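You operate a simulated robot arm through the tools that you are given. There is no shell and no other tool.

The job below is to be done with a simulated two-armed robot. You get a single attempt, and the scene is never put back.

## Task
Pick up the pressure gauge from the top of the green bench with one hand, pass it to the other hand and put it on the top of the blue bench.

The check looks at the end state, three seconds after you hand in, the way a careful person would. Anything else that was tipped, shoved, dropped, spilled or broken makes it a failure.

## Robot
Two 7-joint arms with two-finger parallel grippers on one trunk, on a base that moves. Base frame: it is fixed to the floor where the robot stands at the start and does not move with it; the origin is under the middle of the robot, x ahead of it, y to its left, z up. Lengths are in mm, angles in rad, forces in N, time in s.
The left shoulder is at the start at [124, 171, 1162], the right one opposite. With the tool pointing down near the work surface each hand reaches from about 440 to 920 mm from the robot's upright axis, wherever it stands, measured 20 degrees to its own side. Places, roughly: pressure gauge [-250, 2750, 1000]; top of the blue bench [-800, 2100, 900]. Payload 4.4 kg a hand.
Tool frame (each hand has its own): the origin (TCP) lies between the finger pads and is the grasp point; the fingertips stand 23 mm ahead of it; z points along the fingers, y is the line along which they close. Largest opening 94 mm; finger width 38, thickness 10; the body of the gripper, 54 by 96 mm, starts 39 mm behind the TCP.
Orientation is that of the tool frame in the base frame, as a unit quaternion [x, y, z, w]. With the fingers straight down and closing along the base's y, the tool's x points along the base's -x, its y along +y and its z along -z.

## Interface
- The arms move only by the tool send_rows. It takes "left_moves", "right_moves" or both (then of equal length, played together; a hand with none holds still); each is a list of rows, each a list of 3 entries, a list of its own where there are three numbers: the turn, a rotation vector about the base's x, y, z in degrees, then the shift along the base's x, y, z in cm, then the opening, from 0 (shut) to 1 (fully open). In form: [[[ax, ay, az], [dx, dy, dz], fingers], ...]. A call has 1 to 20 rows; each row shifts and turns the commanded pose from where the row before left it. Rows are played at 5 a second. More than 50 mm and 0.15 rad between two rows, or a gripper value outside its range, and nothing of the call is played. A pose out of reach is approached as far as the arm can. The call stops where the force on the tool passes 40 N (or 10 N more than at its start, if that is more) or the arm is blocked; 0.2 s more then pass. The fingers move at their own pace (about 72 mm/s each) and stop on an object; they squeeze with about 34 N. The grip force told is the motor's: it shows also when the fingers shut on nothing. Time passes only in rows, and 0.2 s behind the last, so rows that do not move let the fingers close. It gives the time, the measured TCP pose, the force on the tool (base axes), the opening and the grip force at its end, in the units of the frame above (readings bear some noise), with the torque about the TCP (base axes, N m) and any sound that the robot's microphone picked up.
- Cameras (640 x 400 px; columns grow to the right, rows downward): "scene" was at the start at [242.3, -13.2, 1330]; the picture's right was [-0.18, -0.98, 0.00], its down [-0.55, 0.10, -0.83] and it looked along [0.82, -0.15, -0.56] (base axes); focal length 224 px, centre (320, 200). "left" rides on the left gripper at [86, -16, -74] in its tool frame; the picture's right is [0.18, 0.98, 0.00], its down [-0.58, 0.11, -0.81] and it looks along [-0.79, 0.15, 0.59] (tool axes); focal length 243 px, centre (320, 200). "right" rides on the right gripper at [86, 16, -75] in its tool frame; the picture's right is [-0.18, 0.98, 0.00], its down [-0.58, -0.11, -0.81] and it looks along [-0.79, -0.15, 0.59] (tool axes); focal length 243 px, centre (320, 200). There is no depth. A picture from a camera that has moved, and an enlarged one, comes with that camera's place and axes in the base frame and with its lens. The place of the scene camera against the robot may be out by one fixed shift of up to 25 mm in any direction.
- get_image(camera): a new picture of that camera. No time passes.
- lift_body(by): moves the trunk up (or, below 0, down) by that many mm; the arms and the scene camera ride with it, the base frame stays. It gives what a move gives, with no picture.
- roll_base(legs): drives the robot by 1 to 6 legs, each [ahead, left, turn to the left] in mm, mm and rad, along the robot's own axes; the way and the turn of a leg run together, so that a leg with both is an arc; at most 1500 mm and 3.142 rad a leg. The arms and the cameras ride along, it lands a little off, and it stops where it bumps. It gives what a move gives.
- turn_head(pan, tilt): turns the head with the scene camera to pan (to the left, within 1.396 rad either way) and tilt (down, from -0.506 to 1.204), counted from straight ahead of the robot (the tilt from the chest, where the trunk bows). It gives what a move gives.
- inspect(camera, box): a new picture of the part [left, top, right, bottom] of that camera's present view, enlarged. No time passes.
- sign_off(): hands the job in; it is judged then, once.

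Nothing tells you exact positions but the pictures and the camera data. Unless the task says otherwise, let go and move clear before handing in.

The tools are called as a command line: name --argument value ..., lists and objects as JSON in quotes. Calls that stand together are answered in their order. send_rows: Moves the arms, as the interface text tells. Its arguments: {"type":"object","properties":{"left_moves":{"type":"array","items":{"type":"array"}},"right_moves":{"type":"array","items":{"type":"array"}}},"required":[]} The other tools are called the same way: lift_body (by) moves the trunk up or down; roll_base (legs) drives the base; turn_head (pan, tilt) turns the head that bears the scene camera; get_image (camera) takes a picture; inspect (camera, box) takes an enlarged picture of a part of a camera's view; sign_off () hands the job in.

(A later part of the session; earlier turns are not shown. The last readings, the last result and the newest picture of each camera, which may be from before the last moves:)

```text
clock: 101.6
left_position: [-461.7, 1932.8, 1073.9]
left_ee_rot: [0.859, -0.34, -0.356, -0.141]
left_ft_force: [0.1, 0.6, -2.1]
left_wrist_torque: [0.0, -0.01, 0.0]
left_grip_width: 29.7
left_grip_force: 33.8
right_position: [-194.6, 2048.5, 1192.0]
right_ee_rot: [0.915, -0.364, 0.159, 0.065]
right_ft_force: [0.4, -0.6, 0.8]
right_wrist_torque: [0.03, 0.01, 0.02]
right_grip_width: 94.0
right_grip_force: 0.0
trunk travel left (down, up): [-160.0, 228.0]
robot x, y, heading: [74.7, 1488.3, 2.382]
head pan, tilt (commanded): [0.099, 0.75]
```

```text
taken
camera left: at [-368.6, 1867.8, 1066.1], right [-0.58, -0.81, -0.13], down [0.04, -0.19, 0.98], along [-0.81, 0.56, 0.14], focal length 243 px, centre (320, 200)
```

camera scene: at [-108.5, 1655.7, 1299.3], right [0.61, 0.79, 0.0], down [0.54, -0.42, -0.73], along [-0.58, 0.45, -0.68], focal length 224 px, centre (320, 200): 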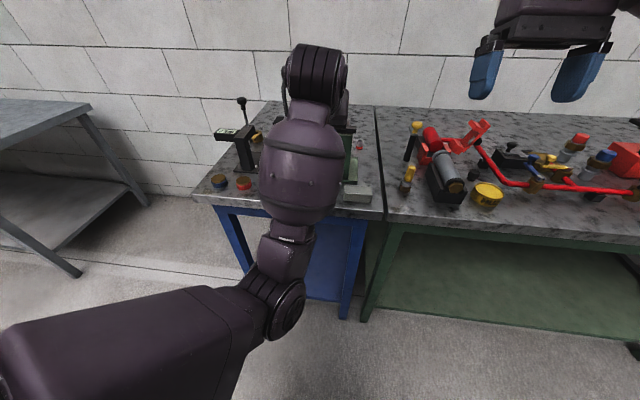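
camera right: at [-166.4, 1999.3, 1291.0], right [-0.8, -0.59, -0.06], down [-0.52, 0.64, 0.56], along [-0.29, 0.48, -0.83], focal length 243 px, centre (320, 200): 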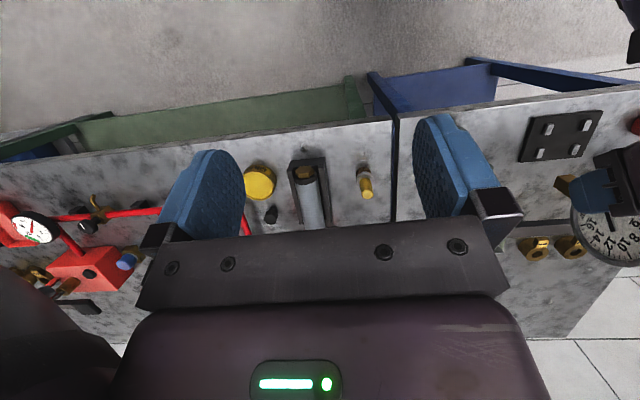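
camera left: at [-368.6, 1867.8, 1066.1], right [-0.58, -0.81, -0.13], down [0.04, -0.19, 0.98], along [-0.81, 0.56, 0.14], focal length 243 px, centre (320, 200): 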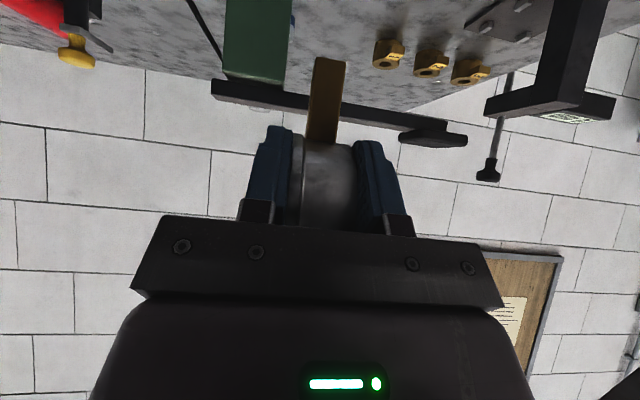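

All clear so far; the vise lever ends up at about z ≈ 1018, roughly 17–25 mm beyond the dial's front rim, so I shift the gauge 10 mm toward me before lowering it past the lever.

send_rows --left_moves '[[[0, 0, 0], [0.73, -0.69, 0], 0], [[0, 0, 0], [0, 0, 0], 0]]'

lift_body --by -60

get_image --camera "right"

get_image --camera "left"

```text
clock: 102.2
left_position: [-455.3, 1926.9, 1071.9]
left_ee_rot: [0.859, -0.34, -0.355, -0.14]
left_ft_force: [0.2, -0.1, -2.3]
left_wrist_torque: [-0.07, -0.08, -0.02]
left_grip_width: 29.9
left_grip_force: 34.0
right_position: [-196.3, 2050.3, 1188.9]
right_ee_rot: [0.915, -0.364, 0.162, 0.066]
right_ft_force: [0.3, 0.3, -0.3]
right_wrist_torque: [0.01, -0.02, -0.02]
right_grip_width: 94.3
right_grip_force: 0.2
trunk travel left (down, up): [-160.0, 228.0]
robot x, y, heading: [76.5, 1487.1, 2.38]
head pan, tilt (commanded): [0.099, 0.75]
```

```text
clock: 103.2
left_position: [-457.0, 1923.0, 1012.9]
left_ee_rot: [0.858, -0.34, -0.361, -0.134]
left_ft_force: [0.4, 0.3, -0.8]
left_wrist_torque: [-0.03, -0.05, -0.02]
left_grip_width: 29.7
left_grip_force: 34.2
right_position: [-195.0, 2048.1, 1131.9]
right_ee_rot: [0.915, -0.365, 0.159, 0.065]
right_ft_force: [-0.1, -0.2, 1.2]
right_wrist_torque: [0.03, 0.04, -0.03]
right_grip_width: 93.9
right_grip_force: 0.1
trunk travel left (down, up): [-100.0, 288.0]
robot x, y, heading: [74.5, 1487.6, 2.385]
head pan, tilt (commanded): [0.099, 0.75]
```

```text
taken
camera right: at [-165.7, 1998.6, 1231.6], right [-0.8, -0.59, -0.06], down [-0.52, 0.64, 0.56], along [-0.3, 0.48, -0.83], focal length 243 px, centre (320, 200)
```

right: 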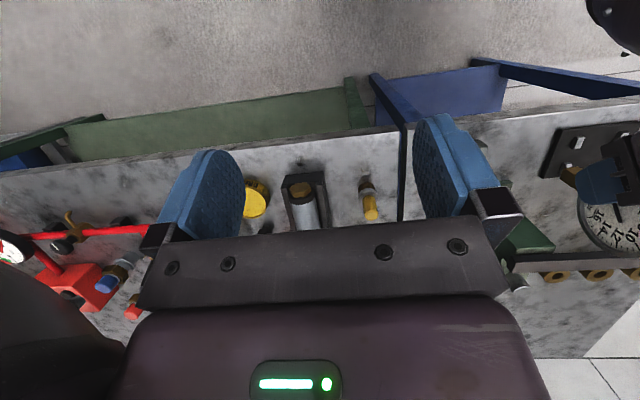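

```text
taken
camera left: at [-364.4, 1858.9, 1004.5], right [-0.57, -0.81, -0.12], down [0.05, -0.18, 0.98], along [-0.82, 0.56, 0.15], focal length 243 px, centre (320, 200)
```

left: 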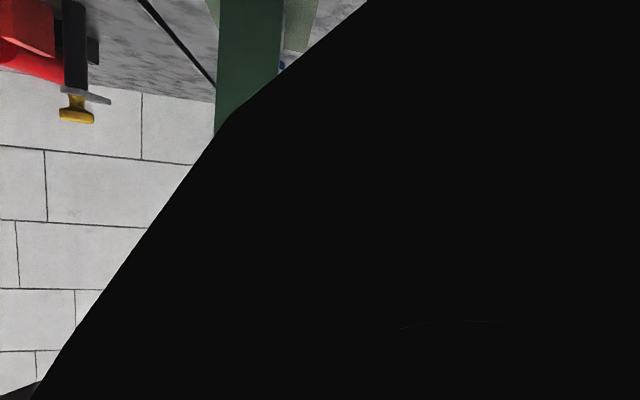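

The left camera view is suddenly blocked by something black and the left hand's orientation shifted slightly, so something is touching or very close as the trunk bows forward. I stop and look.

get_image --camera "scene"

inspect --camera "right" --box '[440, 0, 640, 300]'

```text
taken
camera scene: at [-152.8, 1697.5, 1226.7], right [0.61, 0.79, 0.0], down [0.54, -0.42, -0.73], along [-0.58, 0.45, -0.68], focal length 224 px, centre (320, 200)
```

scene: 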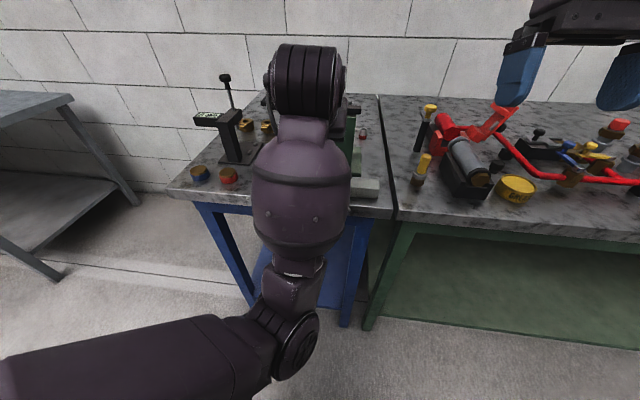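

```text
1.33 times, centred on (540, 150) of right
camera zoom: at [-165.7, 1998.6, 1231.6], right [-0.8, -0.59, -0.06], down [-0.52, 0.64, 0.56], along [-0.3, 0.48, -0.83], focal length 324 px, centre (27, 267)
```

zoom: 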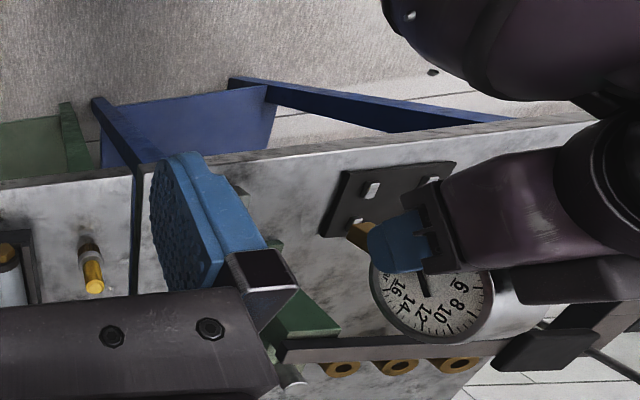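

I see: with the elbow low, the left forearm comes up steeply and presses against the left hand's own camera. I raise the trunk again by 280 mm (retracing the path), so I can approach with a more extended, higher arm.

lift_body --by 280

get_image --camera "left"

get_image --camera "scene"

```text
clock: 106.1
left_position: [-486.3, 1910.7, 1299.4]
left_ee_rot: [0.859, -0.326, -0.376, -0.117]
left_ft_force: [0.0, 0.1, -2.3]
left_wrist_torque: [-0.04, -0.04, -0.01]
left_grip_width: 30.0
left_grip_force: 34.1
right_position: [-196.2, 2049.2, 1410.1]
right_ee_rot: [0.915, -0.365, 0.161, 0.067]
right_ft_force: [-0.1, -0.3, -0.3]
right_wrist_torque: [0.02, 0.01, 0.0]
right_grip_width: 94.2
right_grip_force: 0.0
trunk travel left (down, up): [-380.0, 8.0]
robot x, y, heading: [73.5, 1488.1, 2.388]
head pan, tilt (commanded): [0.099, 0.75]
```

```text
taken
camera left: at [-390.4, 1849.5, 1289.0], right [-0.54, -0.83, -0.09], down [0.1, -0.17, 0.98], along [-0.83, 0.53, 0.17], focal length 243 px, centre (320, 200)
```

left: 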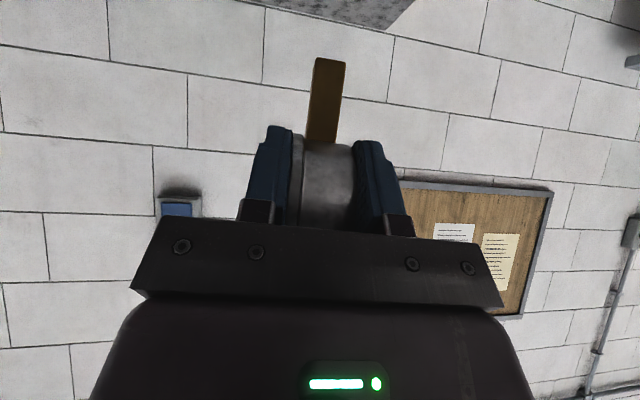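

```text
taken
camera scene: at [-29.2, 1580.6, 1531.1], right [0.61, 0.79, 0.0], down [0.54, -0.42, -0.73], along [-0.58, 0.45, -0.68], focal length 224 px, centre (320, 200)
```

scene: 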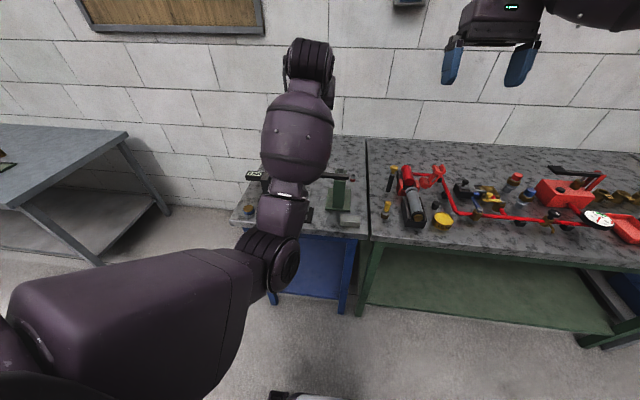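

send_rows --left_moves '[[[0, 0, 0], [-1.8, 1.72, 0], 0], [[0, 0, 0], [-1.8, 1.72, 0], 0], [[0, 0, 0], [-1.8, 1.72, 0], 0], [[0, 0, 0], [0, 0, 0], 0], [[0, 0, 0], [0, 0, 0], 0]]'

```text
clock: 107.3
left_position: [-511.6, 1976.2, 1292.1]
left_ee_rot: [0.859, -0.341, -0.357, -0.138]
left_ft_force: [-1.8, -0.3, -1.7]
left_wrist_torque: [-0.04, -0.06, -0.03]
left_grip_width: 29.9
left_grip_force: 34.2
right_position: [-197.1, 2048.8, 1410.1]
right_ee_rot: [0.915, -0.364, 0.162, 0.066]
right_ft_force: [-0.1, -0.9, 0.4]
right_wrist_torque: [0.03, 0.0, 0.01]
right_grip_width: 94.1
right_grip_force: 0.2
trunk travel left (down, up): [-380.0, 8.0]
robot x, y, heading: [76.3, 1484.7, 2.381]
head pan, tilt (commanded): [0.099, 0.75]
```

The arm is back to tracking its commanded pose. Keeping the trunk high, I now bring the gauge back over the spot while lowering with the arm itself (the forearm slopes down then, away from the hand's camera).

send_rows --left_moves '[[[0, 0, 0], [1.4, -1.25, -2.8], 0], [[0, 0, 0], [1.4, -1.25, -2.8], 0], [[0, 0, 0], [1.4, -1.25, -2.8], 0], [[0, 0, 0], [1.4, -1.25, -2.8], 0], [[0, 0, 0], [0, 0, 0], 0], [[0, 0, 0], [0, 0, 0], 0]]'

get_image --camera "left"

get_image --camera "scene"

```text
clock: 108.9
left_position: [-482.3, 1915.0, 1189.5]
left_ee_rot: [0.855, -0.334, -0.379, -0.117]
left_ft_force: [0.2, 0.6, -2.0]
left_wrist_torque: [-0.02, -0.06, -0.01]
left_grip_width: 30.0
left_grip_force: 34.1
right_position: [-197.6, 2048.2, 1408.1]
right_ee_rot: [0.915, -0.364, 0.161, 0.066]
right_ft_force: [0.0, 0.3, 0.4]
right_wrist_torque: [0.01, 0.01, 0.03]
right_grip_width: 93.8
right_grip_force: 0.1
trunk travel left (down, up): [-380.0, 8.0]
robot x, y, heading: [75.6, 1487.4, 2.383]
head pan, tilt (commanded): [0.099, 0.75]
stopped in row 6 (left hand): the arm was blocked; the commanded pose is now the measured one
```

```text
taken
camera left: at [-388.3, 1853.5, 1178.2], right [-0.56, -0.83, -0.08], down [0.1, -0.17, 0.98], along [-0.82, 0.54, 0.18], focal length 243 px, centre (320, 200)
```

left: 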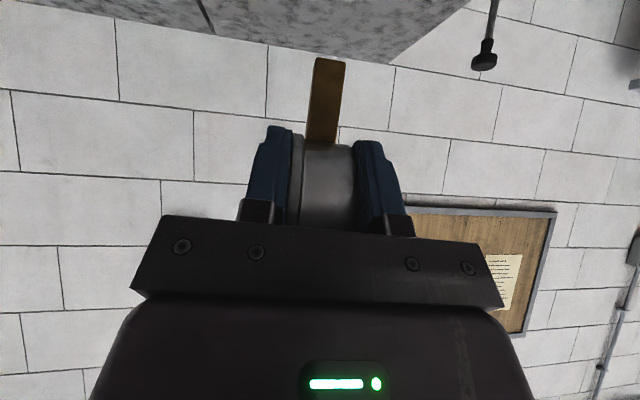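

```text
taken
camera scene: at [-29.2, 1580.6, 1531.2], right [0.61, 0.79, 0.0], down [0.54, -0.42, -0.73], along [-0.58, 0.45, -0.68], focal length 224 px, centre (320, 200)
```

scene: 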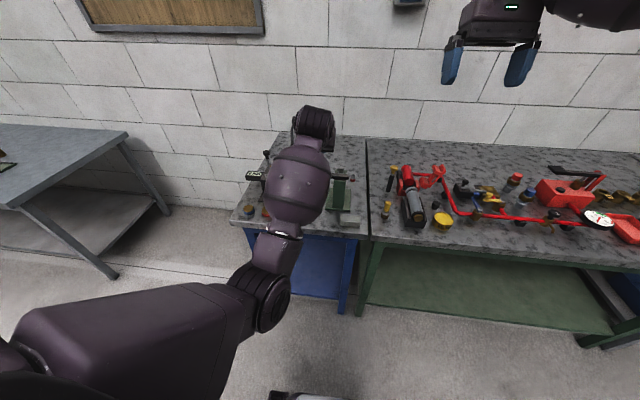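

Blocked again: with the target close to my centre line the left elbow gets squeezed against the chest. I'll move the hand up/out to the left so the elbow swings free; afterwards I'll shift the base right so that the spot lies straight in front of the left shoulder.

send_rows --left_moves '[[[0, 0, 0], [-1.8, 1.72, 2.5], 0], [[0, 0, 0], [-1.8, 1.72, 2.5], 0], [[0, 0, 0], [-2.06, -2.18, 1.0], 0], [[0, 0, 0], [-2.06, -2.18, 1.0], 0], [[0, 0, 0], [-2.06, -2.18, 0], 0], [[0, 0, 0], [-2.06, -2.18, 0], 0], [[0, 0, 0], [-2.06, -2.18, 0], 0], [[0, 0, 0], [0, 0, 0], 0]]'

get_image --camera "scene"

```text
clock: 110.7
left_position: [-623.4, 1841.8, 1260.1]
left_ee_rot: [0.855, -0.334, -0.378, -0.119]
left_ft_force: [0.8, 0.1, -1.7]
left_wrist_torque: [-0.06, -0.03, 0.02]
left_grip_width: 29.6
left_grip_force: 34.0
right_position: [-194.8, 2049.3, 1408.6]
right_ee_rot: [0.915, -0.365, 0.162, 0.066]
right_ft_force: [0.1, -0.1, -0.2]
right_wrist_torque: [0.01, -0.01, -0.02]
right_grip_width: 93.9
right_grip_force: 0.0
trunk travel left (down, up): [-380.0, 8.0]
robot x, y, heading: [76.3, 1487.0, 2.382]
head pan, tilt (commanded): [0.099, 0.75]
```

```text
taken
camera scene: at [-28.5, 1581.2, 1531.2], right [0.61, 0.79, 0.0], down [0.54, -0.42, -0.73], along [-0.58, 0.45, -0.68], focal length 224 px, centre (320, 200)
```

scene: 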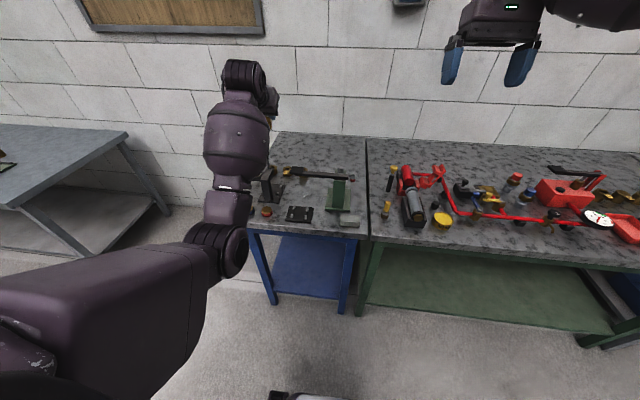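

Now the arm tracks well with the elbow free. I restore the hand's exact orientation, then shift the base 177 mm right and 35 mm back so the spot is straight ahead of the left shoulder.

send_rows --left_moves '[[[0.44, -1.55, -0.89], [0, 0, 0], 0], [[0.44, -1.54, -0.89], [0, 0, 0], 0], [[0, 0, 0], [0, 0, 0], 0]]'

roll_base --legs '[[-35, -177, 0]]'

```text
clock: 111.5
left_position: [-622.8, 1841.8, 1260.3]
left_ee_rot: [0.859, -0.341, -0.355, -0.14]
left_ft_force: [-0.3, -0.5, -1.8]
left_wrist_torque: [-0.03, -0.05, 0.01]
left_grip_width: 29.7
left_grip_force: 33.5
right_position: [-197.0, 2050.1, 1408.9]
right_ee_rot: [0.915, -0.364, 0.161, 0.066]
right_ft_force: [0.5, -0.2, 0.2]
right_wrist_torque: [0.0, 0.0, -0.01]
right_grip_width: 93.8
right_grip_force: 0.0
trunk travel left (down, up): [-380.0, 8.0]
robot x, y, heading: [72.8, 1485.2, 2.38]
head pan, tilt (commanded): [0.099, 0.75]
```

```text
clock: 113.7
left_position: [-473.6, 1945.7, 1261.2]
left_ee_rot: [0.859, -0.342, -0.355, -0.14]
left_ft_force: [0.2, 0.4, -2.2]
left_wrist_torque: [-0.05, -0.06, -0.02]
left_grip_width: 29.9
left_grip_force: 34.3
right_position: [-47.7, 2153.3, 1409.0]
right_ee_rot: [0.915, -0.364, 0.161, 0.066]
right_ft_force: [0.5, 0.1, 0.5]
right_wrist_torque: [0.03, -0.01, 0.01]
right_grip_width: 94.1
right_grip_force: 0.2
trunk travel left (down, up): [-380.0, 8.0]
robot x, y, heading: [224.4, 1593.1, 2.377]
head pan, tilt (commanded): [0.099, 0.75]
```

send_rows --left_moves '[[[0, 0, 0], [0.92, -0.99, -1.5], 0], [[0, 0, 0], [0.92, -0.99, -2.0], 0], [[0, 0, 0], [0, 0, -2.5], 0], [[0, 0, 0], [0, 0, -2.5], 0], [[0, 0, 0], [0, 0, -2.5], 0], [[0, 0, 0], [0, 0, -2.5], 0], [[0, 0, 0], [0, 0, 0], 0]]'

get_image --camera "scene"

get_image --camera "left"

```text
clock: 115.3
left_position: [-455.5, 1926.4, 1125.9]
left_ee_rot: [0.859, -0.34, -0.356, -0.14]
left_ft_force: [0.4, 0.3, -2.4]
left_wrist_torque: [-0.04, -0.02, -0.02]
left_grip_width: 29.8
left_grip_force: 33.8
right_position: [-48.3, 2153.2, 1409.7]
right_ee_rot: [0.915, -0.364, 0.162, 0.065]
right_ft_force: [0.6, -0.1, 0.0]
right_wrist_torque: [-0.04, -0.01, -0.03]
right_grip_width: 93.8
right_grip_force: 0.0
trunk travel left (down, up): [-380.0, 8.0]
robot x, y, heading: [220.1, 1593.5, 2.384]
head pan, tilt (commanded): [0.099, 0.75]
```

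```text
taken
camera scene: at [118.4, 1684.6, 1531.2], right [0.61, 0.79, 0.0], down [0.54, -0.42, -0.73], along [-0.58, 0.45, -0.68], focal length 224 px, centre (320, 200)
```

scene: 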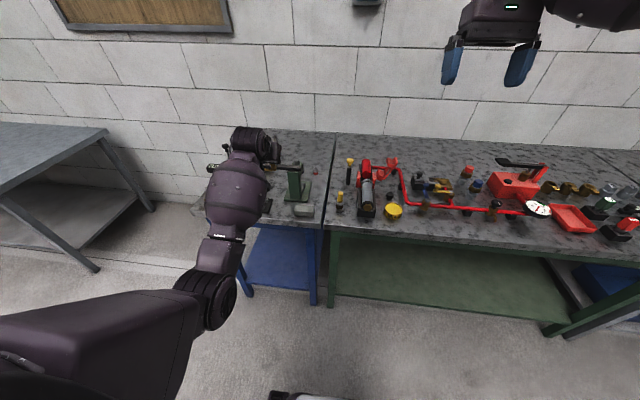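

```text
taken
camera left: at [-362.2, 1861.3, 1117.4], right [-0.58, -0.81, -0.13], down [0.04, -0.19, 0.98], along [-0.81, 0.56, 0.14], focal length 243 px, centre (320, 200)
```

left: 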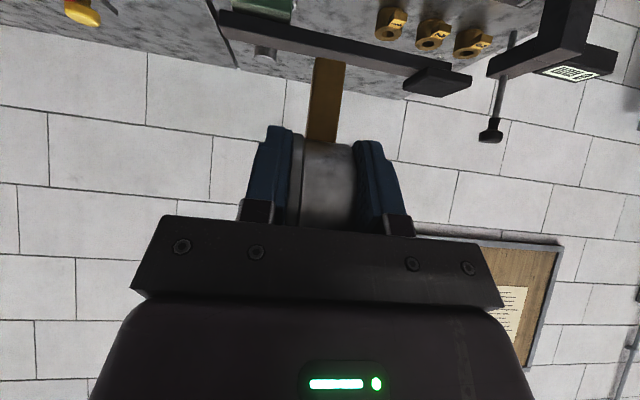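

Tracking is now exact. The lever is ~45 mm beyond the dial rim. I continue straight down to about z = 1000 and check.

send_rows --left_moves '[[[0, 0, 0], [0, 0, -2.5], 0], [[0, 0, 0], [0, 0, -2.5], 0], [[0, 0, 0], [0, 0, -2.5], 0], [[0, 0, 0], [0, 0, -2.5], 0], [[0, 0, 0], [0, 0, -2.5], 0], [[0, 0, 0], [0, 0, 0], 0]]'

get_image --camera "left"

get_image --camera "scene"

get_image --camera "right"

```text
clock: 116.7
left_position: [-456.8, 1925.4, 1000.5]
left_ee_rot: [0.859, -0.341, -0.356, -0.14]
left_ft_force: [0.9, -0.3, -2.0]
left_wrist_torque: [-0.06, -0.06, 0.0]
left_grip_width: 29.9
left_grip_force: 34.2
right_position: [-48.2, 2152.8, 1409.6]
right_ee_rot: [0.915, -0.364, 0.162, 0.066]
right_ft_force: [0.9, 0.0, -1.0]
right_wrist_torque: [0.0, 0.0, 0.01]
right_grip_width: 94.1
right_grip_force: 0.0
trunk travel left (down, up): [-380.0, 8.0]
robot x, y, heading: [221.4, 1592.8, 2.386]
head pan, tilt (commanded): [0.099, 0.75]
```

```text
taken
camera left: at [-362.3, 1860.5, 992.2], right [-0.58, -0.81, -0.13], down [0.04, -0.19, 0.98], along [-0.81, 0.56, 0.14], focal length 243 px, centre (320, 200)
```

left: 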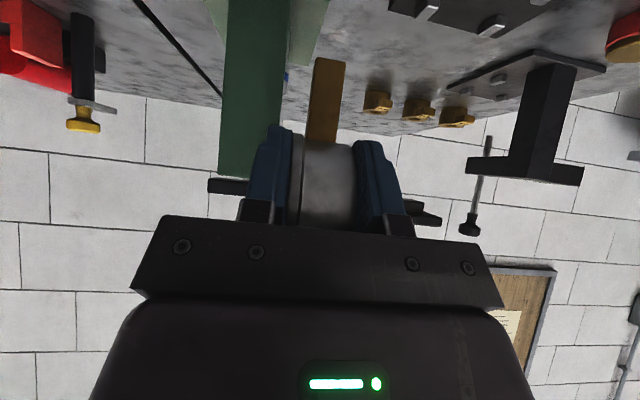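

```text
taken
camera scene: at [118.5, 1684.4, 1531.2], right [0.61, 0.79, 0.0], down [0.54, -0.42, -0.73], along [-0.58, 0.45, -0.68], focal length 224 px, centre (320, 200)
```

scene: 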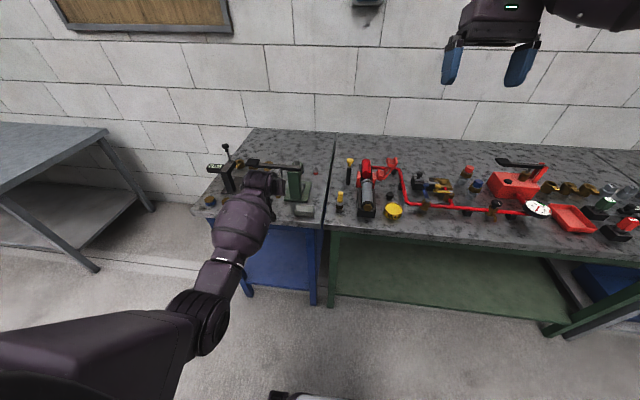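

```text
taken
camera right: at [-19.7, 2104.4, 1509.3], right [-0.8, -0.59, -0.06], down [-0.52, 0.65, 0.56], along [-0.29, 0.48, -0.83], focal length 243 px, centre (320, 200)
```

right: 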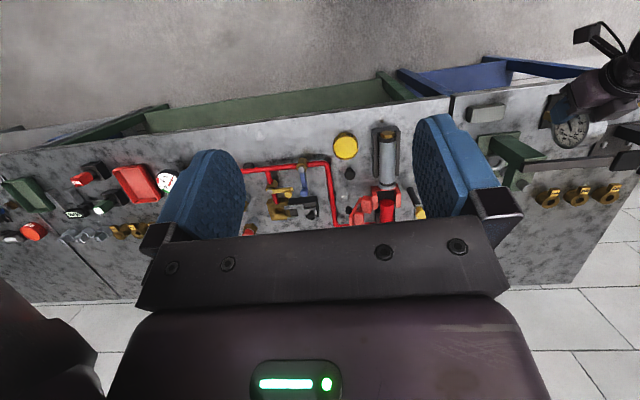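

inspect --camera "right" --box '[440, 50, 640, 200]'

inspect --camera "scene" --box '[190, 120, 350, 240]'

inspect --camera "left" --box '[200, 0, 480, 180]'

```text
2.67 times, centred on (540, 125) of right
camera zoom: at [-19.7, 2104.4, 1509.3], right [-0.8, -0.59, -0.06], down [-0.52, 0.65, 0.56], along [-0.29, 0.48, -0.83], focal length 647 px, centre (-267, 400)
```

zoom: 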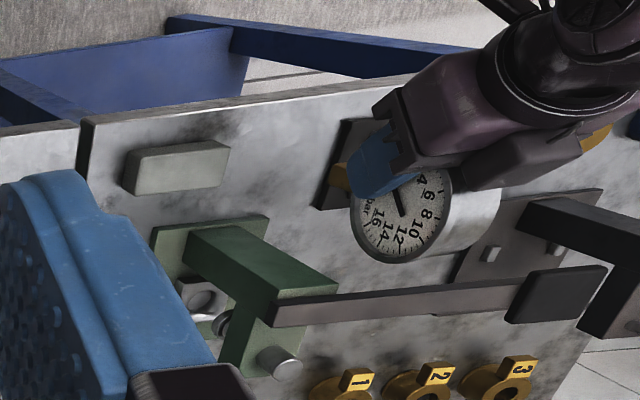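

```text
3.33 times, centred on (270, 180) of scene
camera zoom: at [118.5, 1684.4, 1531.2], right [0.61, 0.79, 0.0], down [0.54, -0.42, -0.73], along [-0.58, 0.45, -0.68], focal length 745 px, centre (487, 267)
```

zoom: 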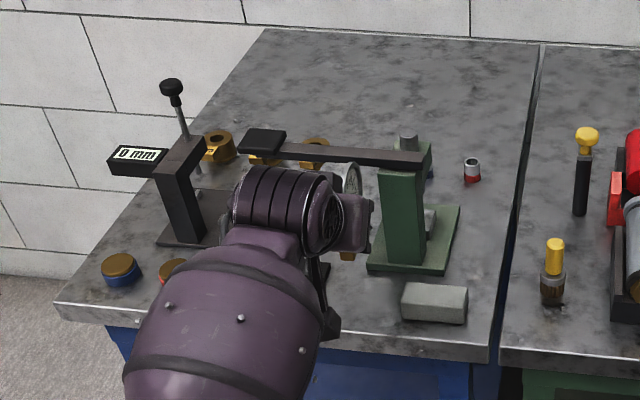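

```text
2.22 times, centred on (340, 90) of left
camera zoom: at [-362.3, 1860.5, 992.2], right [-0.58, -0.81, -0.13], down [0.04, -0.19, 0.98], along [-0.81, 0.56, 0.14], focal length 539 px, centre (276, 444)
```

zoom: 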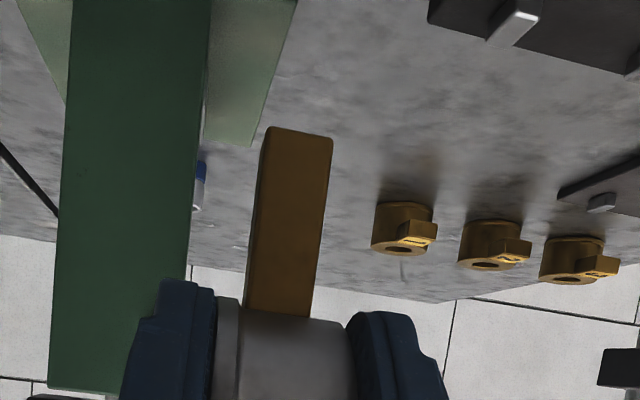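

The landing point is in the open gap: ~49 mm from the plate edge and ~59 mm from the grey block, with the vise base 60 mm further back. I lower to about 15 mm above expected contact (z ≈ 922).

send_rows --left_moves '[[[0, 0, 0], [0, 0, -2.0], 0], [[0, 0, 0], [0, 0, -2.0], 0], [[0, 0, 0], [0, 0, -1.5], 0], [[0, 0, 0], [0, 0, -0.8], 0], [[0, 0, 0], [0, 0, 0], 0]]'

get_image --camera "left"

inspect --camera "scene" --box '[190, 120, 350, 240]'

inspect --camera "right" --box '[440, 50, 640, 200]'

```text
clock: 117.9
left_position: [-456.0, 1926.1, 936.9]
left_ee_rot: [0.859, -0.341, -0.356, -0.14]
left_ft_force: [0.5, 0.3, -2.4]
left_wrist_torque: [-0.03, -0.02, 0.0]
left_grip_width: 29.9
left_grip_force: 34.0
right_position: [-48.7, 2153.7, 1409.4]
right_ee_rot: [0.915, -0.364, 0.162, 0.066]
right_ft_force: [-0.4, -0.3, 0.2]
right_wrist_torque: [-0.02, 0.01, 0.02]
right_grip_width: 94.2
right_grip_force: 0.0
trunk travel left (down, up): [-380.0, 8.0]
robot x, y, heading: [223.8, 1592.6, 2.385]
head pan, tilt (commanded): [0.099, 0.75]
```

```text
taken
camera left: at [-362.0, 1861.1, 929.1], right [-0.58, -0.81, -0.13], down [0.04, -0.19, 0.98], along [-0.81, 0.56, 0.14], focal length 243 px, centre (320, 200)
```

left: 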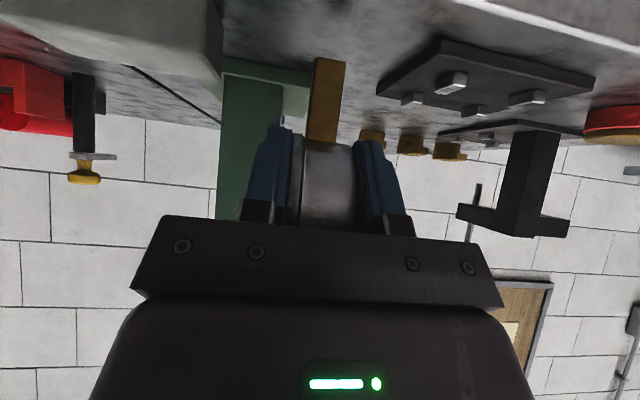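

```text
3.33 times, centred on (270, 180) of scene
camera zoom: at [118.3, 1684.4, 1531.2], right [0.61, 0.79, 0.0], down [0.54, -0.42, -0.73], along [-0.58, 0.45, -0.68], focal length 745 px, centre (487, 267)
```

zoom: 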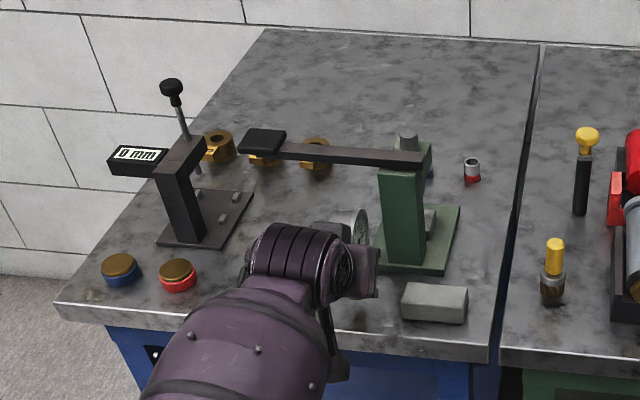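

```text
2.67 times, centred on (540, 125) of right
camera zoom: at [-19.8, 2104.4, 1509.3], right [-0.8, -0.59, -0.06], down [-0.52, 0.65, 0.56], along [-0.29, 0.48, -0.83], focal length 647 px, centre (-267, 400)
```

zoom: 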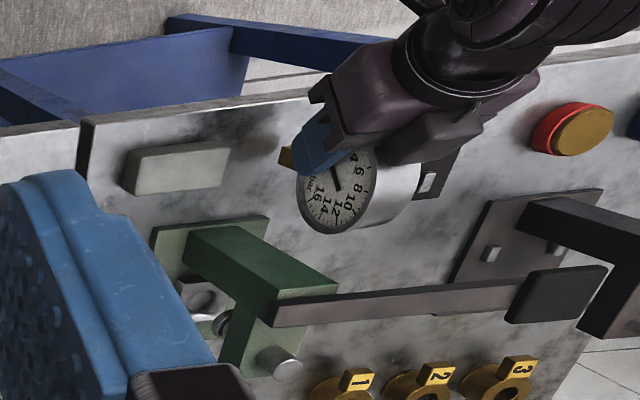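

The stem hangs over clear bench between block and plate. I shift it 8 mm further from the edge and descend slowly in small steps, watching the force.

send_rows --left_moves '[[[0, 0, 0], [-0.58, 0.55, 0], 0], [[0, 0, 0], [0, 0, -0.4], 0], [[0, 0, 0], [0, 0, -0.3], 0], [[0, 0, 0], [0, 0, 0], 0]]'

get_image --camera "left"

```text
clock: 118.9
left_position: [-461.6, 1931.5, 930.2]
left_ee_rot: [0.859, -0.34, -0.356, -0.14]
left_ft_force: [-0.1, -0.8, -1.6]
left_wrist_torque: [-0.07, -0.06, -0.01]
left_grip_width: 29.8
left_grip_force: 34.1
right_position: [-47.9, 2152.5, 1409.6]
right_ee_rot: [0.914, -0.365, 0.162, 0.067]
right_ft_force: [1.5, 0.1, -0.7]
right_wrist_torque: [0.01, 0.01, 0.0]
right_grip_width: 94.1
right_grip_force: 0.1
trunk travel left (down, up): [-380.0, 8.0]
robot x, y, heading: [223.6, 1591.1, 2.384]
head pan, tilt (commanded): [0.099, 0.75]
```

```text
taken
camera left: at [-367.7, 1866.7, 922.5], right [-0.58, -0.81, -0.13], down [0.04, -0.19, 0.98], along [-0.81, 0.56, 0.14], focal length 243 px, centre (320, 200)
```

left: 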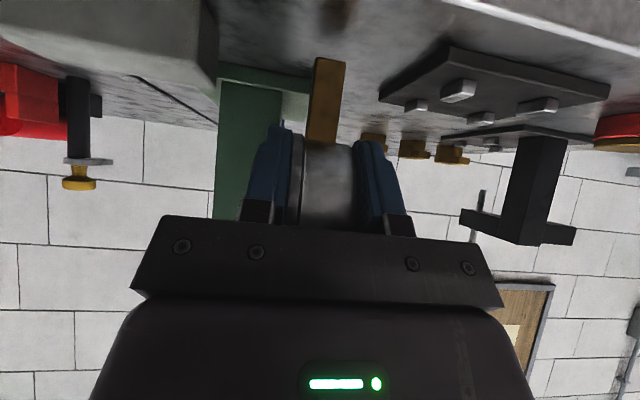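

send_rows --left_moves '[[[0, 0, 0], [0, 0, -0.3], 0], [[0, 0, 0], [0, 0, -0.2], 0], [[0, 0, 0], [0, 0, 0], 0]]'

inspect --camera "left" --box '[240, 0, 400, 100]'

```text
clock: 119.7
left_position: [-461.5, 1932.6, 924.3]
left_ee_rot: [0.859, -0.341, -0.355, -0.141]
left_ft_force: [-0.3, 0.1, -1.5]
left_wrist_torque: [-0.07, -0.04, -0.03]
left_grip_width: 29.9
left_grip_force: 33.6
right_position: [-47.8, 2152.9, 1410.0]
right_ee_rot: [0.915, -0.364, 0.162, 0.066]
right_ft_force: [0.3, 1.1, 0.5]
right_wrist_torque: [-0.01, 0.01, 0.0]
right_grip_width: 94.0
right_grip_force: 0.1
trunk travel left (down, up): [-380.0, 8.0]
robot x, y, heading: [222.6, 1591.5, 2.379]
head pan, tilt (commanded): [0.099, 0.75]
```

```text
4.00 times, centred on (320, 50) of left
camera zoom: at [-367.6, 1866.8, 917.4], right [-0.58, -0.81, -0.13], down [0.04, -0.19, 0.98], along [-0.81, 0.56, 0.14], focal length 970 px, centre (320, 800)
```

zoom: 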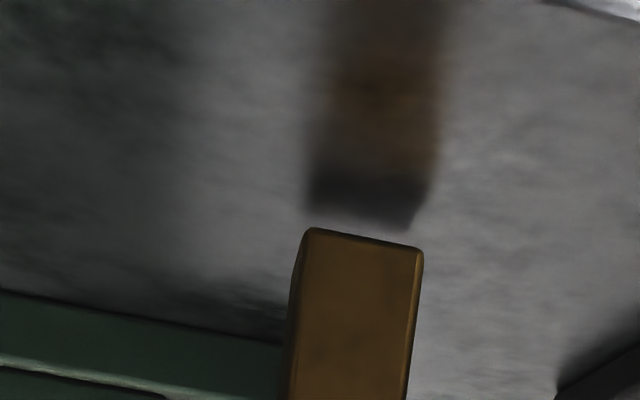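

The stem's reflection shows it is ~2–3 mm above the bench and parallel to it. I go down millimetre by millimetre.

send_rows --left_moves '[[[0, 0, 0], [0, 0, -0.1], 0], [[0, 0, 0], [0, 0, -0.1], 0], [[0, 0, 0], [0, 0, 0], 0]]'

inspect --camera "left" --box '[240, 0, 400, 100]'

```text
clock: 120.5
left_position: [-461.1, 1931.4, 923.0]
left_ee_rot: [0.859, -0.341, -0.355, -0.139]
left_ft_force: [-1.0, -0.3, -3.4]
left_wrist_torque: [-0.03, 0.0, 0.01]
left_grip_width: 29.9
left_grip_force: 34.5
right_position: [-48.1, 2153.4, 1409.3]
right_ee_rot: [0.915, -0.364, 0.161, 0.066]
right_ft_force: [-0.5, 0.8, -0.2]
right_wrist_torque: [0.03, 0.01, -0.04]
right_grip_width: 94.2
right_grip_force: 0.1
trunk travel left (down, up): [-380.0, 8.0]
robot x, y, heading: [225.5, 1588.5, 2.383]
head pan, tilt (commanded): [0.099, 0.75]
```

```text
4.00 times, centred on (320, 50) of left
camera zoom: at [-367.7, 1866.0, 915.7], right [-0.58, -0.81, -0.13], down [0.04, -0.19, 0.98], along [-0.81, 0.56, 0.14], focal length 970 px, centre (320, 800)
```

zoom: 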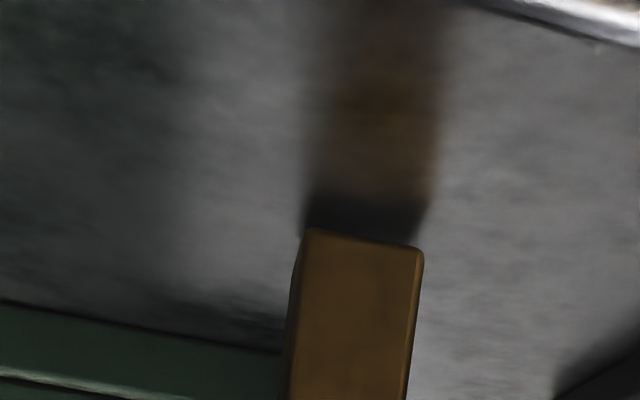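

send_rows --left_moves '[[[0, 0, 0], [0, 0, -0.1], 0], [[0, 0, 0], [0, 0, 0], 0]]'

inspect --camera "left" --box '[240, 0, 400, 100]'

```text
clock: 121.1
left_position: [-462.1, 1932.4, 923.4]
left_ee_rot: [0.859, -0.341, -0.354, -0.14]
left_ft_force: [0.0, -0.5, -2.4]
left_wrist_torque: [-0.06, -0.03, 0.01]
left_grip_width: 29.8
left_grip_force: 34.3
right_position: [-48.5, 2152.9, 1409.3]
right_ee_rot: [0.915, -0.365, 0.161, 0.067]
right_ft_force: [-0.7, -0.4, 0.4]
right_wrist_torque: [0.0, 0.0, -0.01]
right_grip_width: 94.2
right_grip_force: 0.2
trunk travel left (down, up): [-380.0, 8.0]
robot x, y, heading: [220.3, 1589.8, 2.381]
head pan, tilt (commanded): [0.099, 0.75]
```

```text
4.00 times, centred on (320, 50) of left
camera zoom: at [-367.5, 1866.2, 914.9], right [-0.58, -0.81, -0.13], down [0.04, -0.19, 0.98], along [-0.81, 0.56, 0.14], focal length 970 px, centre (320, 800)
```

zoom: 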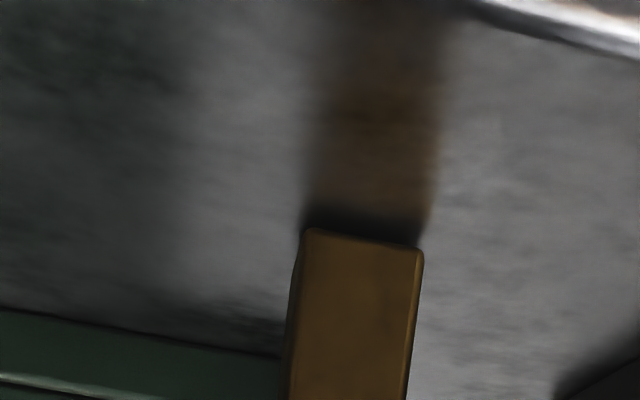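

send_rows --left_moves '[[[0, 0, 0], [0, 0, -0.1], 0], [[0, 0, 0], [0, 0, 0], 0]]'

inspect --camera "left" --box '[240, 0, 400, 100]'

```text
clock: 121.7
left_position: [-460.6, 1930.9, 922.0]
left_ee_rot: [0.859, -0.341, -0.356, -0.141]
left_ft_force: [-0.3, -0.6, -1.5]
left_wrist_torque: [0.0, -0.02, -0.01]
left_grip_width: 29.5
left_grip_force: 33.5
right_position: [-47.9, 2154.0, 1408.8]
right_ee_rot: [0.914, -0.365, 0.162, 0.067]
right_ft_force: [-0.9, -0.4, -0.1]
right_wrist_torque: [-0.03, 0.03, -0.01]
right_grip_width: 94.0
right_grip_force: 0.0
trunk travel left (down, up): [-380.0, 8.0]
robot x, y, heading: [223.0, 1589.0, 2.384]
head pan, tilt (commanded): [0.099, 0.75]
```

```text
4.00 times, centred on (320, 50) of left
camera zoom: at [-367.5, 1866.2, 913.7], right [-0.58, -0.81, -0.13], down [0.04, -0.19, 0.98], along [-0.81, 0.56, 0.14], focal length 970 px, centre (320, 800)
```

zoom: 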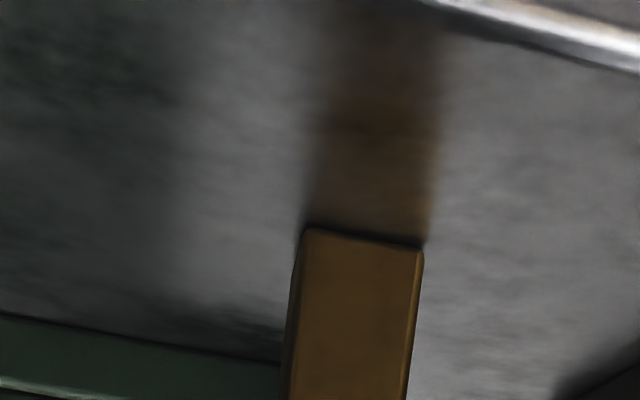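

send_rows --left_moves '[[[0, 0, 0], [0, 0, -0.07], 0], [[0, 0, 0], [0, 0, 0], 0]]'

inspect --camera "left" --box '[240, 0, 400, 100]'

```text
clock: 122.3
left_position: [-461.6, 1931.3, 921.4]
left_ee_rot: [0.859, -0.34, -0.357, -0.139]
left_ft_force: [-0.9, -1.2, 0.5]
left_wrist_torque: [-0.04, 0.05, 0.02]
left_grip_width: 29.7
left_grip_force: 34.4
right_position: [-49.0, 2152.5, 1409.4]
right_ee_rot: [0.915, -0.365, 0.161, 0.065]
right_ft_force: [-0.3, 0.0, -0.4]
right_wrist_torque: [0.03, 0.0, 0.03]
right_grip_width: 94.0
right_grip_force: 0.2
trunk travel left (down, up): [-380.0, 8.0]
robot x, y, heading: [222.0, 1593.1, 2.383]
head pan, tilt (commanded): [0.099, 0.75]
```

```text
4.00 times, centred on (320, 50) of left
camera zoom: at [-367.4, 1866.5, 913.6], right [-0.58, -0.81, -0.13], down [0.04, -0.19, 0.98], along [-0.81, 0.56, 0.14], focal length 970 px, centre (320, 800)
```

zoom: 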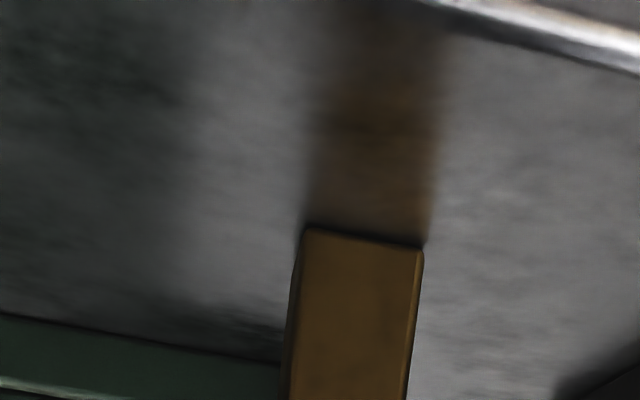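

The force changed from −2 N to +0.5 N: the stem touches the bench. I add a tiny bit more to seat it firmly.

send_rows --left_moves '[[[0, 0, 0], [0, 0, -0.05], 0], [[0, 0, 0], [0, 0, 0], 0], [[0, 0, 0], [0, 0, 0], 0]]'

inspect --camera "right" --box '[440, 50, 640, 200]'

inspect --camera "left" --box '[200, 0, 480, 180]'

```text
clock: 123.1
left_position: [-460.9, 1931.7, 921.5]
left_ee_rot: [0.859, -0.341, -0.356, -0.141]
left_ft_force: [0.6, -0.8, 5.1]
left_wrist_torque: [0.06, 0.04, -0.01]
left_grip_width: 30.0
left_grip_force: 34.1
right_position: [-47.2, 2153.3, 1410.5]
right_ee_rot: [0.915, -0.364, 0.161, 0.065]
right_ft_force: [-0.5, 0.5, 0.3]
right_wrist_torque: [-0.02, -0.01, 0.01]
right_grip_width: 94.2
right_grip_force: 0.2
trunk travel left (down, up): [-380.0, 8.0]
robot x, y, heading: [223.0, 1588.9, 2.383]
head pan, tilt (commanded): [0.099, 0.75]
```

```text
2.67 times, centred on (540, 125) of right
camera zoom: at [-19.2, 2104.0, 1509.5], right [-0.8, -0.59, -0.06], down [-0.52, 0.65, 0.56], along [-0.29, 0.48, -0.83], focal length 647 px, centre (-267, 400)
```

zoom: 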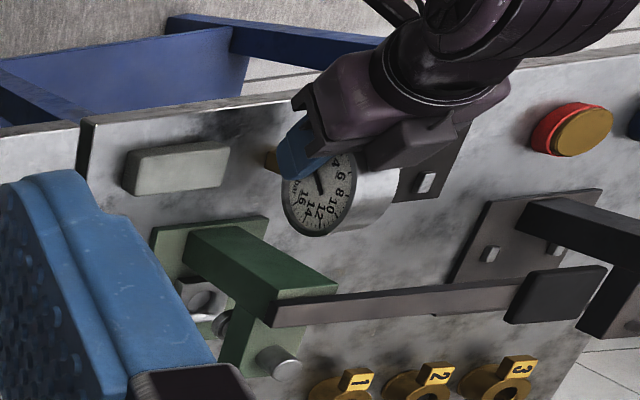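

```text
2.22 times, centred on (340, 90) of left
camera zoom: at [-367.4, 1866.4, 913.5], right [-0.58, -0.81, -0.13], down [0.04, -0.19, 0.98], along [-0.81, 0.56, 0.14], focal length 539 px, centre (276, 444)
```

zoom: 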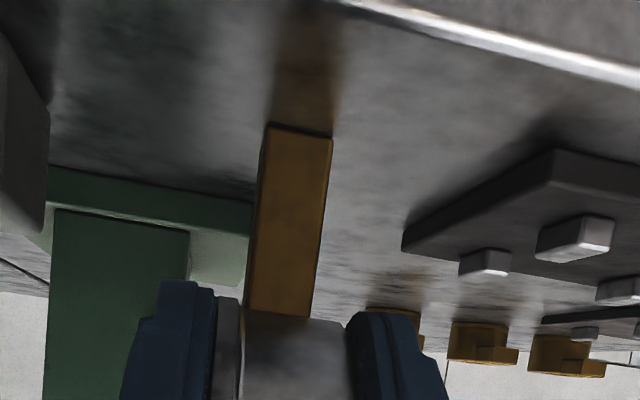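

The stem stands flush on the bench (≈7 N contact, hardly any torque). I relieve the pressure slightly and open the left gripper without moving.

send_rows --left_moves '[[[0, 0, 0], [0, 0, 0.04], 0], [[0, 0, 0], [0, 0, 0], 0]]'

send_rows --left_moves '[[[0, 0, 0], [0, 0, 0], 0.4], [[0, 0, 0], [0, 0, 0], 0.5], [[0, 0, 0], [0, 0, 0], 0.7], [[0, 0, 0], [0, 0, 0], 0.7], [[0, 0, 0], [0, 0, 0], 0.7]]'

inspect --camera "right" --box '[440, 50, 640, 200]'

inspect --camera "left" --box '[160, 0, 480, 200]'

```text
clock: 123.7
left_position: [-461.8, 1930.8, 921.1]
left_ee_rot: [0.859, -0.341, -0.356, -0.141]
left_ft_force: [1.1, 1.0, 5.4]
left_wrist_torque: [0.09, -0.02, -0.03]
left_grip_width: 29.7
left_grip_force: 34.3
right_position: [-47.5, 2153.1, 1409.1]
right_ee_rot: [0.915, -0.364, 0.161, 0.066]
right_ft_force: [0.0, -0.7, -0.2]
right_wrist_torque: [0.02, -0.04, 0.0]
right_grip_width: 94.1
right_grip_force: 0.0
trunk travel left (down, up): [-380.0, 8.0]
robot x, y, heading: [224.7, 1591.3, 2.38]
head pan, tilt (commanded): [0.099, 0.75]
```

```text
clock: 124.9
left_position: [-461.7, 1931.5, 921.6]
left_ee_rot: [0.859, -0.341, -0.355, -0.14]
left_ft_force: [-0.3, 0.9, 0.6]
left_wrist_torque: [-0.01, 0.0, 0.04]
left_grip_width: 66.1
left_grip_force: 0.0
right_position: [-47.6, 2153.3, 1409.9]
right_ee_rot: [0.915, -0.364, 0.162, 0.066]
right_ft_force: [-0.7, -0.5, 0.3]
right_wrist_torque: [0.04, 0.01, 0.01]
right_grip_width: 94.2
right_grip_force: 0.0
trunk travel left (down, up): [-380.0, 8.0]
robot x, y, heading: [222.8, 1589.1, 2.381]
head pan, tilt (commanded): [0.099, 0.75]
```

```text
2.67 times, centred on (540, 125) of right
camera zoom: at [-19.7, 2104.3, 1509.3], right [-0.8, -0.59, -0.06], down [-0.52, 0.65, 0.56], along [-0.29, 0.48, -0.83], focal length 647 px, centre (-267, 400)
```

zoom: 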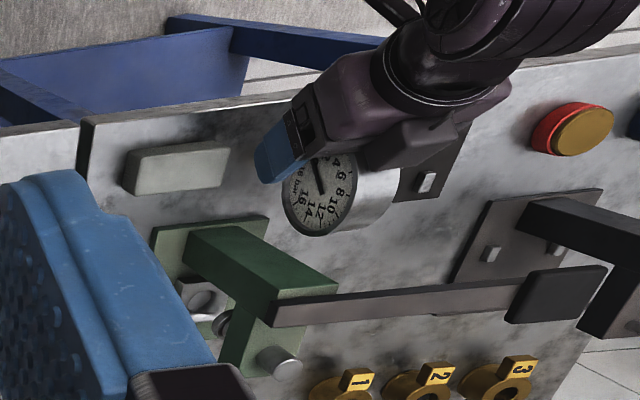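

```text
2.00 times, centred on (320, 100) of left
camera zoom: at [-368.1, 1866.3, 913.3], right [-0.58, -0.81, -0.13], down [0.04, -0.19, 0.98], along [-0.81, 0.56, 0.14], focal length 485 px, centre (320, 400)
```

zoom: 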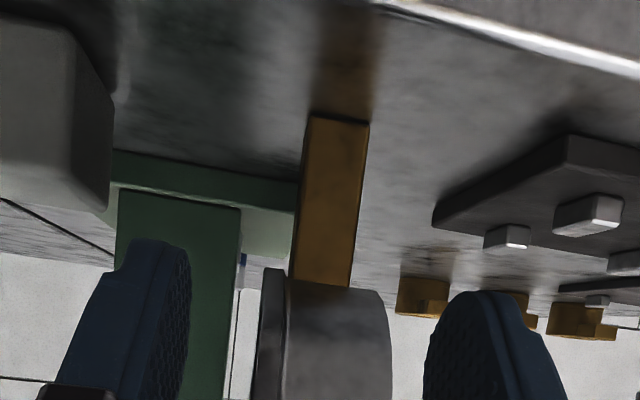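

The gauge stands free and upright between the opened fingers. I open a bit more and withdraw the left hand straight up along the path I came down.

send_rows --left_moves '[[[0, 0, 0], [0, 0, 0], 0.85], [[0, 0, 0], [0, 0, 0], 0.85], [[0, 0, 0], [0, 0, 0.5], 0.85], [[0, 0, 0], [0, 0, 1.0], 0.85], [[0, 0, 0], [0, 0, 1.0], 0.85], [[0, 0, 0], [0, 0, 1.0], 0.85], [[0, 0, 0], [0, 0, 1.0], 0.85]]'

inspect --camera "right" --box '[440, 50, 640, 200]'

get_image --camera "left"

```text
clock: 126.5
left_position: [-461.1, 1930.5, 966.7]
left_ee_rot: [0.86, -0.34, -0.355, -0.139]
left_ft_force: [-0.2, -0.9, -0.5]
left_wrist_torque: [0.0, 0.0, 0.01]
left_grip_width: 80.1
left_grip_force: 0.0
right_position: [-47.8, 2153.0, 1410.5]
right_ee_rot: [0.914, -0.365, 0.161, 0.066]
right_ft_force: [0.0, -0.2, -0.7]
right_wrist_torque: [0.01, -0.02, -0.02]
right_grip_width: 94.0
right_grip_force: 0.1
trunk travel left (down, up): [-380.0, 8.0]
robot x, y, heading: [223.8, 1593.7, 2.378]
head pan, tilt (commanded): [0.099, 0.75]
```

```text
2.67 times, centred on (540, 125) of right
camera zoom: at [-19.6, 2104.3, 1509.3], right [-0.8, -0.59, -0.06], down [-0.52, 0.65, 0.56], along [-0.29, 0.48, -0.83], focal length 647 px, centre (-267, 400)
```

zoom: 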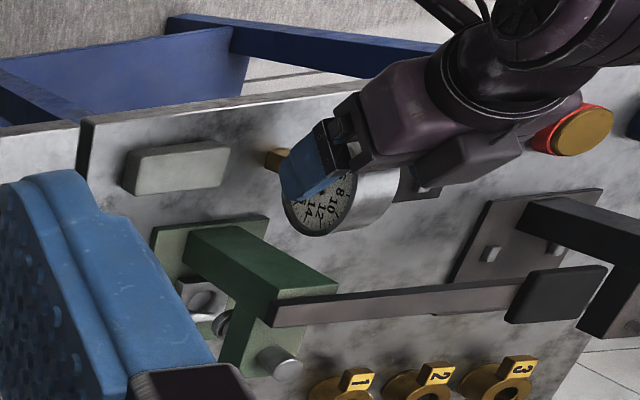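

```text
taken
camera left: at [-367.6, 1865.7, 959.2], right [-0.58, -0.81, -0.13], down [0.04, -0.19, 0.98], along [-0.81, 0.56, 0.14], focal length 243 px, centre (320, 200)
```

left: 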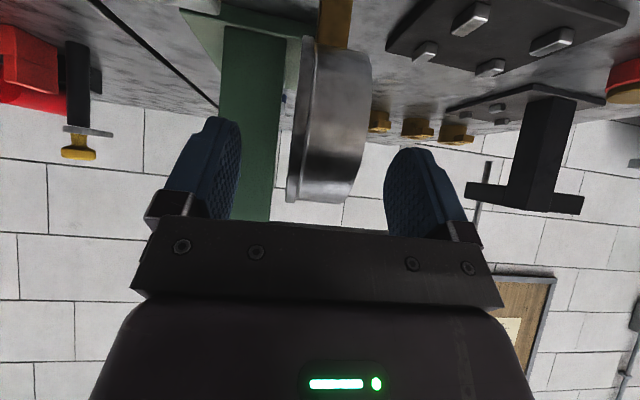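

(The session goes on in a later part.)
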